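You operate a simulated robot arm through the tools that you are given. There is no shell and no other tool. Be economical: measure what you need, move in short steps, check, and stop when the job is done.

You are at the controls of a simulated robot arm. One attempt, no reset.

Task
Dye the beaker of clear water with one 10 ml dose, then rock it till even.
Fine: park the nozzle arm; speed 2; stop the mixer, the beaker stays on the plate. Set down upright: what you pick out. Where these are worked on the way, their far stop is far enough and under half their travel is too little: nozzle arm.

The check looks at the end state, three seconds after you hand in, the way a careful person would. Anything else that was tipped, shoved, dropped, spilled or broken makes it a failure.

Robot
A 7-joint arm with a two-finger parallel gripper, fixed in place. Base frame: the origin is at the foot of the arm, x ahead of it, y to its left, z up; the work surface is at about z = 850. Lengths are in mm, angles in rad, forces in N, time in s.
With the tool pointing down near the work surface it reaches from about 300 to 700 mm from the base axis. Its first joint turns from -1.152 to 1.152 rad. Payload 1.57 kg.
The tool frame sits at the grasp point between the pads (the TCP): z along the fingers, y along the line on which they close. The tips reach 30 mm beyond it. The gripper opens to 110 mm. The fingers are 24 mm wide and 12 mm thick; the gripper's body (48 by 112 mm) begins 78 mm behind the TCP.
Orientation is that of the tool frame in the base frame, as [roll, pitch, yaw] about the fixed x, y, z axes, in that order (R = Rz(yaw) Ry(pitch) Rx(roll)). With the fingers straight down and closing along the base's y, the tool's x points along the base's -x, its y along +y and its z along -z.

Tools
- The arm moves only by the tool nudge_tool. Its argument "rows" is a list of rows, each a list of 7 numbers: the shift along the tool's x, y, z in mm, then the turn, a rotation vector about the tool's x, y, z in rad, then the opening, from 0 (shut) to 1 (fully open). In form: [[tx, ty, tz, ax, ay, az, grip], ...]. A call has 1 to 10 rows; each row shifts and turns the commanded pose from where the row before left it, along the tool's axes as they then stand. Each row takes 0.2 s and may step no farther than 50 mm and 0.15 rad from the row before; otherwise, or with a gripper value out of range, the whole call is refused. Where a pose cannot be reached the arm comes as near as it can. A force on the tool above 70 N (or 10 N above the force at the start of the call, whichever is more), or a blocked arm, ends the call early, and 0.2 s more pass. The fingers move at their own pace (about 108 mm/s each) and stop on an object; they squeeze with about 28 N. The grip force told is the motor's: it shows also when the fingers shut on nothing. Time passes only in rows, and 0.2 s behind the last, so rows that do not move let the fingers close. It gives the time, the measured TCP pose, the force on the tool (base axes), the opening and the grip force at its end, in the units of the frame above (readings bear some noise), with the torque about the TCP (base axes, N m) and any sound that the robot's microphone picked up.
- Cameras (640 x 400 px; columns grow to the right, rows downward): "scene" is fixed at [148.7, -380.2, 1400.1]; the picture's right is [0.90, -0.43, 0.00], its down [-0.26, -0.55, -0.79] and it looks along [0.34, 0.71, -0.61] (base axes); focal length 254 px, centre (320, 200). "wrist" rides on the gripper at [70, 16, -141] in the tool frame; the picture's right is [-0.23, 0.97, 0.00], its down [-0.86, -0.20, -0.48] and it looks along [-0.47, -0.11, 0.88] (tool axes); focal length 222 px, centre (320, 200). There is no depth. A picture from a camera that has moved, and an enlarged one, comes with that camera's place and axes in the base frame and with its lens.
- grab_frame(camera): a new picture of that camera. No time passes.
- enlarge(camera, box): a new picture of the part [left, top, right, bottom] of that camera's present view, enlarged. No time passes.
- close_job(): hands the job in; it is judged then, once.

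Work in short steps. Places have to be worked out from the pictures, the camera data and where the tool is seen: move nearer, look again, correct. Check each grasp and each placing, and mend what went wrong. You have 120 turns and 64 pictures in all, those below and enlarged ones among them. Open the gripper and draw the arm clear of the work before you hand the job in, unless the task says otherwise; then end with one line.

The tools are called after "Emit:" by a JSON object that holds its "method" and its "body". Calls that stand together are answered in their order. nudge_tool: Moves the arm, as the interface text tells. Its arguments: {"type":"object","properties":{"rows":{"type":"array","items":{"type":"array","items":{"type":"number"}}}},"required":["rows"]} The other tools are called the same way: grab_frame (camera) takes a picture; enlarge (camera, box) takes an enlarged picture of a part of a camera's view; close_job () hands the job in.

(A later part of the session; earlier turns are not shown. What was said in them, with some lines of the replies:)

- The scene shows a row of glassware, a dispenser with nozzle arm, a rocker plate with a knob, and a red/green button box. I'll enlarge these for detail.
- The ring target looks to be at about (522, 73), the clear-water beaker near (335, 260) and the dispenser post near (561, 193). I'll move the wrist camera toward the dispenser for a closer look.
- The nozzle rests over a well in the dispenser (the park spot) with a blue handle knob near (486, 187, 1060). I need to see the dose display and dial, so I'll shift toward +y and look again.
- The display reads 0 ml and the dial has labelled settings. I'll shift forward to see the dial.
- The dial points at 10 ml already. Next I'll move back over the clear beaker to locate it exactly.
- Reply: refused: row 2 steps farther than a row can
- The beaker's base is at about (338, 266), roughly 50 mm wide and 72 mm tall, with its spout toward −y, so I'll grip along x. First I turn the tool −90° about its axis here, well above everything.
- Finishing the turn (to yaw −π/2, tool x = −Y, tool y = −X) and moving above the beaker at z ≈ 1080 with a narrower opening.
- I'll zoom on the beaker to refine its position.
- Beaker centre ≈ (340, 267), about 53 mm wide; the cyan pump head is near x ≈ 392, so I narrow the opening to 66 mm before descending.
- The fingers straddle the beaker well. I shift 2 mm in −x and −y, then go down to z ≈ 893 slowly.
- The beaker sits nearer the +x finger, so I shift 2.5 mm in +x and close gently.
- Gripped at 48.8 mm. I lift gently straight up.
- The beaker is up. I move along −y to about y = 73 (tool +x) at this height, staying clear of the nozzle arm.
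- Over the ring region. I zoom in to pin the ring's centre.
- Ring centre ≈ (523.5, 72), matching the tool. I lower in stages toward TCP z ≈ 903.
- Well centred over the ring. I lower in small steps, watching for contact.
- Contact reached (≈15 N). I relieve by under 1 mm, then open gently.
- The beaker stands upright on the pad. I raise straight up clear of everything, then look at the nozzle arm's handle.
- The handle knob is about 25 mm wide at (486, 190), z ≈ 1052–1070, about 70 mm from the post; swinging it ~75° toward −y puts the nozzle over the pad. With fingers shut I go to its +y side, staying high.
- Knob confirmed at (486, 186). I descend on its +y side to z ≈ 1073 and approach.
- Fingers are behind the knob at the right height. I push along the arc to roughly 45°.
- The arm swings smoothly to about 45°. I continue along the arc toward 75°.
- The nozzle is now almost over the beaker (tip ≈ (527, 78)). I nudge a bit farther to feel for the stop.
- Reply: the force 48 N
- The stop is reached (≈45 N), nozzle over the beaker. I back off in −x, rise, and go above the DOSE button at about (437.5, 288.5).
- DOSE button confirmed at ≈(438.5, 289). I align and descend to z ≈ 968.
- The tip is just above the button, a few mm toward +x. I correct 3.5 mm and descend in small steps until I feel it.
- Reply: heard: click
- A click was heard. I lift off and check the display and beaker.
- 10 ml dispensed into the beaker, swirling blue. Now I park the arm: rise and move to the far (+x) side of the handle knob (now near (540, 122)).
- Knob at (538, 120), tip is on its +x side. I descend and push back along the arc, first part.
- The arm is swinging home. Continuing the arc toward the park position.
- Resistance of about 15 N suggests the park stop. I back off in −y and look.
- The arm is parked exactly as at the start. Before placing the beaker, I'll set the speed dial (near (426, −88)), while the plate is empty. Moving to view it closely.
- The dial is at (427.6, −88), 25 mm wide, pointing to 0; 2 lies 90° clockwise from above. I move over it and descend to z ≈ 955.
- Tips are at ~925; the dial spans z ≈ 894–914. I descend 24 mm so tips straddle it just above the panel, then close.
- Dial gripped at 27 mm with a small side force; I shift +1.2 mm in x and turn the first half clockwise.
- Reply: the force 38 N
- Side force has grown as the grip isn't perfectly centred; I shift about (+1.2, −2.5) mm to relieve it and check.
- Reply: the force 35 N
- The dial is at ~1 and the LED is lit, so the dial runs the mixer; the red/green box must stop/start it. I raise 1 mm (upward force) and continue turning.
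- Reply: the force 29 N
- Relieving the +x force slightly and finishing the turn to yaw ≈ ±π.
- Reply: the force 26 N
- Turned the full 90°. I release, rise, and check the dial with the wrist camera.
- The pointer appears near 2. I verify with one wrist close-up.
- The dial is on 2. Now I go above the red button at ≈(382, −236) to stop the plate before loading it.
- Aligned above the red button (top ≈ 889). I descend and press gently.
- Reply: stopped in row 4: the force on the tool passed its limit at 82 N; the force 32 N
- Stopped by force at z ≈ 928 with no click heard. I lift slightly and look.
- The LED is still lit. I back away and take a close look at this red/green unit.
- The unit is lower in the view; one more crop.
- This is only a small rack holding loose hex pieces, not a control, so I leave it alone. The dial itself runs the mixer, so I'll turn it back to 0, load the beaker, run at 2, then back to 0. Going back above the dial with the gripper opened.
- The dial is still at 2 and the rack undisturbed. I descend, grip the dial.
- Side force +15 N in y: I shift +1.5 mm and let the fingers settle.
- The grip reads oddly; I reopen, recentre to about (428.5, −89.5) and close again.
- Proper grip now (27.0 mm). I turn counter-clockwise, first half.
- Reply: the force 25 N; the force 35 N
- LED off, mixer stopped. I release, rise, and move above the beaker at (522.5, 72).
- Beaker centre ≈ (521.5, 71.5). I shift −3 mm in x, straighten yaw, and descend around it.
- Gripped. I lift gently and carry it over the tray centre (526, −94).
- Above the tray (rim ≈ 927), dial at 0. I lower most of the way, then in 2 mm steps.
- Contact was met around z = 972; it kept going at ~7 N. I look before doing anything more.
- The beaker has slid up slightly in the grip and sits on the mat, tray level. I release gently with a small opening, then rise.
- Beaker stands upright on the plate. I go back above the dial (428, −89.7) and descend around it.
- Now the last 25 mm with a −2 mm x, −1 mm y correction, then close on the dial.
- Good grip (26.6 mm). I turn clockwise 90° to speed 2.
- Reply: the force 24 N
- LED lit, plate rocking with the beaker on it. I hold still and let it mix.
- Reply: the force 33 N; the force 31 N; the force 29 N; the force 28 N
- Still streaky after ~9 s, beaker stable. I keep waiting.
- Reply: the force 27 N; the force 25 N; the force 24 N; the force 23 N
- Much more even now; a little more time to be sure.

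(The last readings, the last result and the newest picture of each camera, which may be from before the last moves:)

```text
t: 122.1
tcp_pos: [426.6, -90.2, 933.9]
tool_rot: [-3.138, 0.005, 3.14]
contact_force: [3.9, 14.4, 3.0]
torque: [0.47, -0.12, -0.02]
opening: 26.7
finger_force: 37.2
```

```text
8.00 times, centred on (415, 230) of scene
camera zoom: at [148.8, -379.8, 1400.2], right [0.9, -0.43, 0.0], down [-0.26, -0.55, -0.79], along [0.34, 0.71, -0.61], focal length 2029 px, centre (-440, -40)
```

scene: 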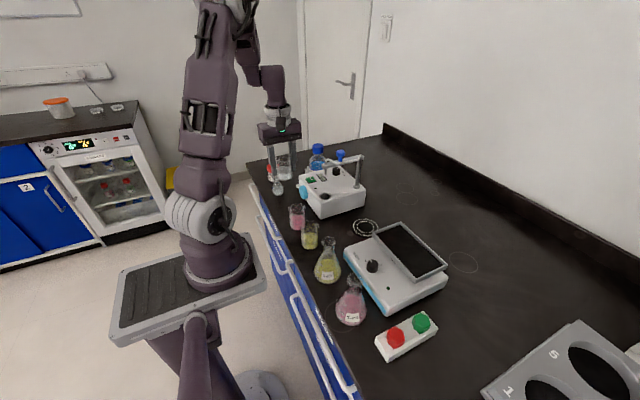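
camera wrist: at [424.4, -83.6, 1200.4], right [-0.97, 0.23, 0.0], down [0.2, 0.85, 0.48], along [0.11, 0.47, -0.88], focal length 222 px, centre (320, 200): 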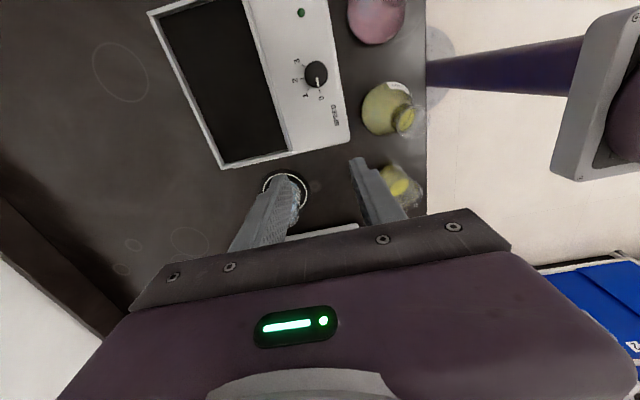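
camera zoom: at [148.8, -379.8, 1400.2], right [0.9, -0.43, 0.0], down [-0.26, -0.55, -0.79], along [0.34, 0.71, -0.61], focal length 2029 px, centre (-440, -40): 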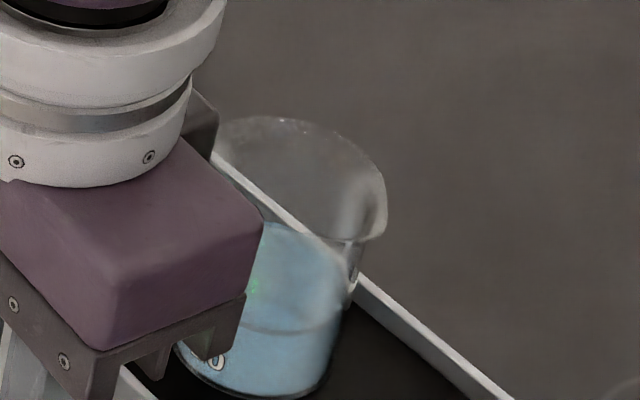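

The colour is even. I turn the dial back counter-clockwise to 0 to stop the mixer.

Emit:
{"method": "nudge_tool", "body": {"rows": [[0, 0.5, 0, 0, 0, -0.131, 0.15], [0, 0, 0, 0, 0, -0.131, 0.15], [0, 0, 0, 0, 0, -0.131, 0.15], [0, 0, 0, 0, 0, -0.131, 0.15], [0, 0, 0, 0, 0, -0.131, 0.15], [0, 0, 0, 0, 0, -0.131, 0.15]]}}

Emit:
{"method": "nudge_tool", "body": {"rows": [[0, 0, 0, 0, 0, -0.131, 0.15], [0, 0, 0, 0, 0, -0.131, 0.15], [0, 0, 0, 0, 0, -0.131, 0.15], [0, 0, 0, 0, 0, -0.131, 0.15], [0, 0, 0, 0, 0, -0.131, 0.15], [0, 0, 0, 0, 0, -0.14, 0.15], [0, 0, 0, 0, 0, 0, 0.15]]}}

Emit:
{"method": "nudge_tool", "body": {"rows": [[0, 0, 0, 0, 0, 0, 0.3], [0, 0, 0, 0, 0, 0, 0.4], [0, 0, -15, 0, 0, 0, 0.4], [0, 0, -40, 0, 0, 0, 0.4], [0, 0, -45, 0, 0, 0, 0.6], [0, 0, -45, 0, 0, 0, 1], [0, 0, -45, 0, 0, 0, 1], [0, 0, -45, 0, 0, 0, 1], [0, 0, 0, 0, 0, 0, 1]]}}

Emit:
{"method": "enlarge", "body": {"camera": "scene", "box": [330, 200, 450, 300]}}

```text
t: 123.5
tcp_pos: [427.3, -91.6, 935.7]
tool_rot: [-3.137, -0.002, -2.356]
contact_force: [2.4, -16.3, -24.0]
torque: [-0.49, 0.03, -0.03]
opening: 26.4
finger_force: 37.4
```

```text
t: 125.1
tcp_pos: [427.6, -87.2, 934.1]
tool_rot: [-3.138, 0.0, -1.558]
contact_force: [3.0, 7.7, 12.9]
torque: [0.64, -0.12, -0.24]
opening: 26.6
finger_force: 37.5
```

```text
t: 127.1
tcp_pos: [425.0, -88.2, 1172.1]
tool_rot: [-3.139, -0.003, -1.561]
contact_force: [0.7, 0.0, 0.0]
torque: [-0.03, 0.01, 0.02]
opening: 110.2
finger_force: 0.2
```

```text
4.00 times, centred on (390, 250) of scene
camera zoom: at [148.7, -380.1, 1400.1], right [0.9, -0.43, 0.0], down [-0.26, -0.55, -0.79], along [0.34, 0.71, -0.61], focal length 1015 px, centre (40, 0)
```

zoom: 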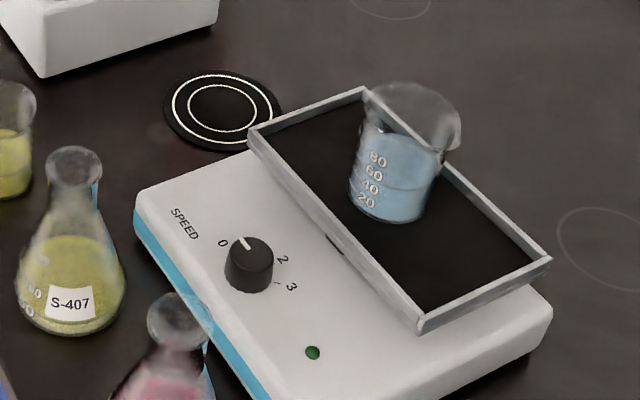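

Dial at 0, LED off, evenly blue beaker upright on the plate. One final overall look.

Emit:
{"method": "grab_frame", "body": {"camera": "scene"}}

```text
1 pictures are left
```

scene: 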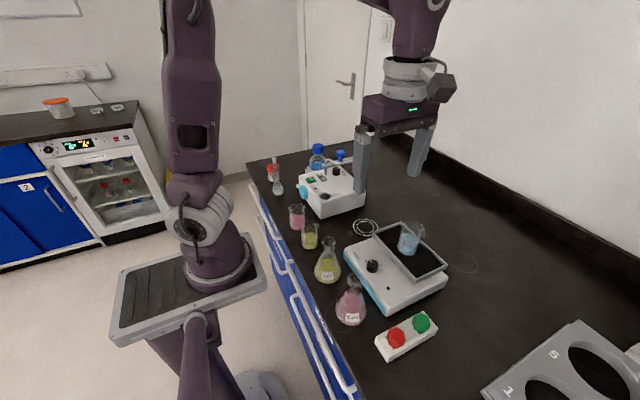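

Everything is in place and the arm is clear with the gripper open, so I hand the job in.

Emit:
{"method": "close_job", "body": {}}

```text
The job is handed in.
```

The beaker got one 10 ml dose, was rocked at speed 2 until evenly blue, and stands upright on the stopped mixer plate with the nozzle arm parked; the dial is back at 0, since the only stop I found was the dial, and I also pressed once (about 82 N) on a red hex piece I took for a stop button, with no visible change to it.
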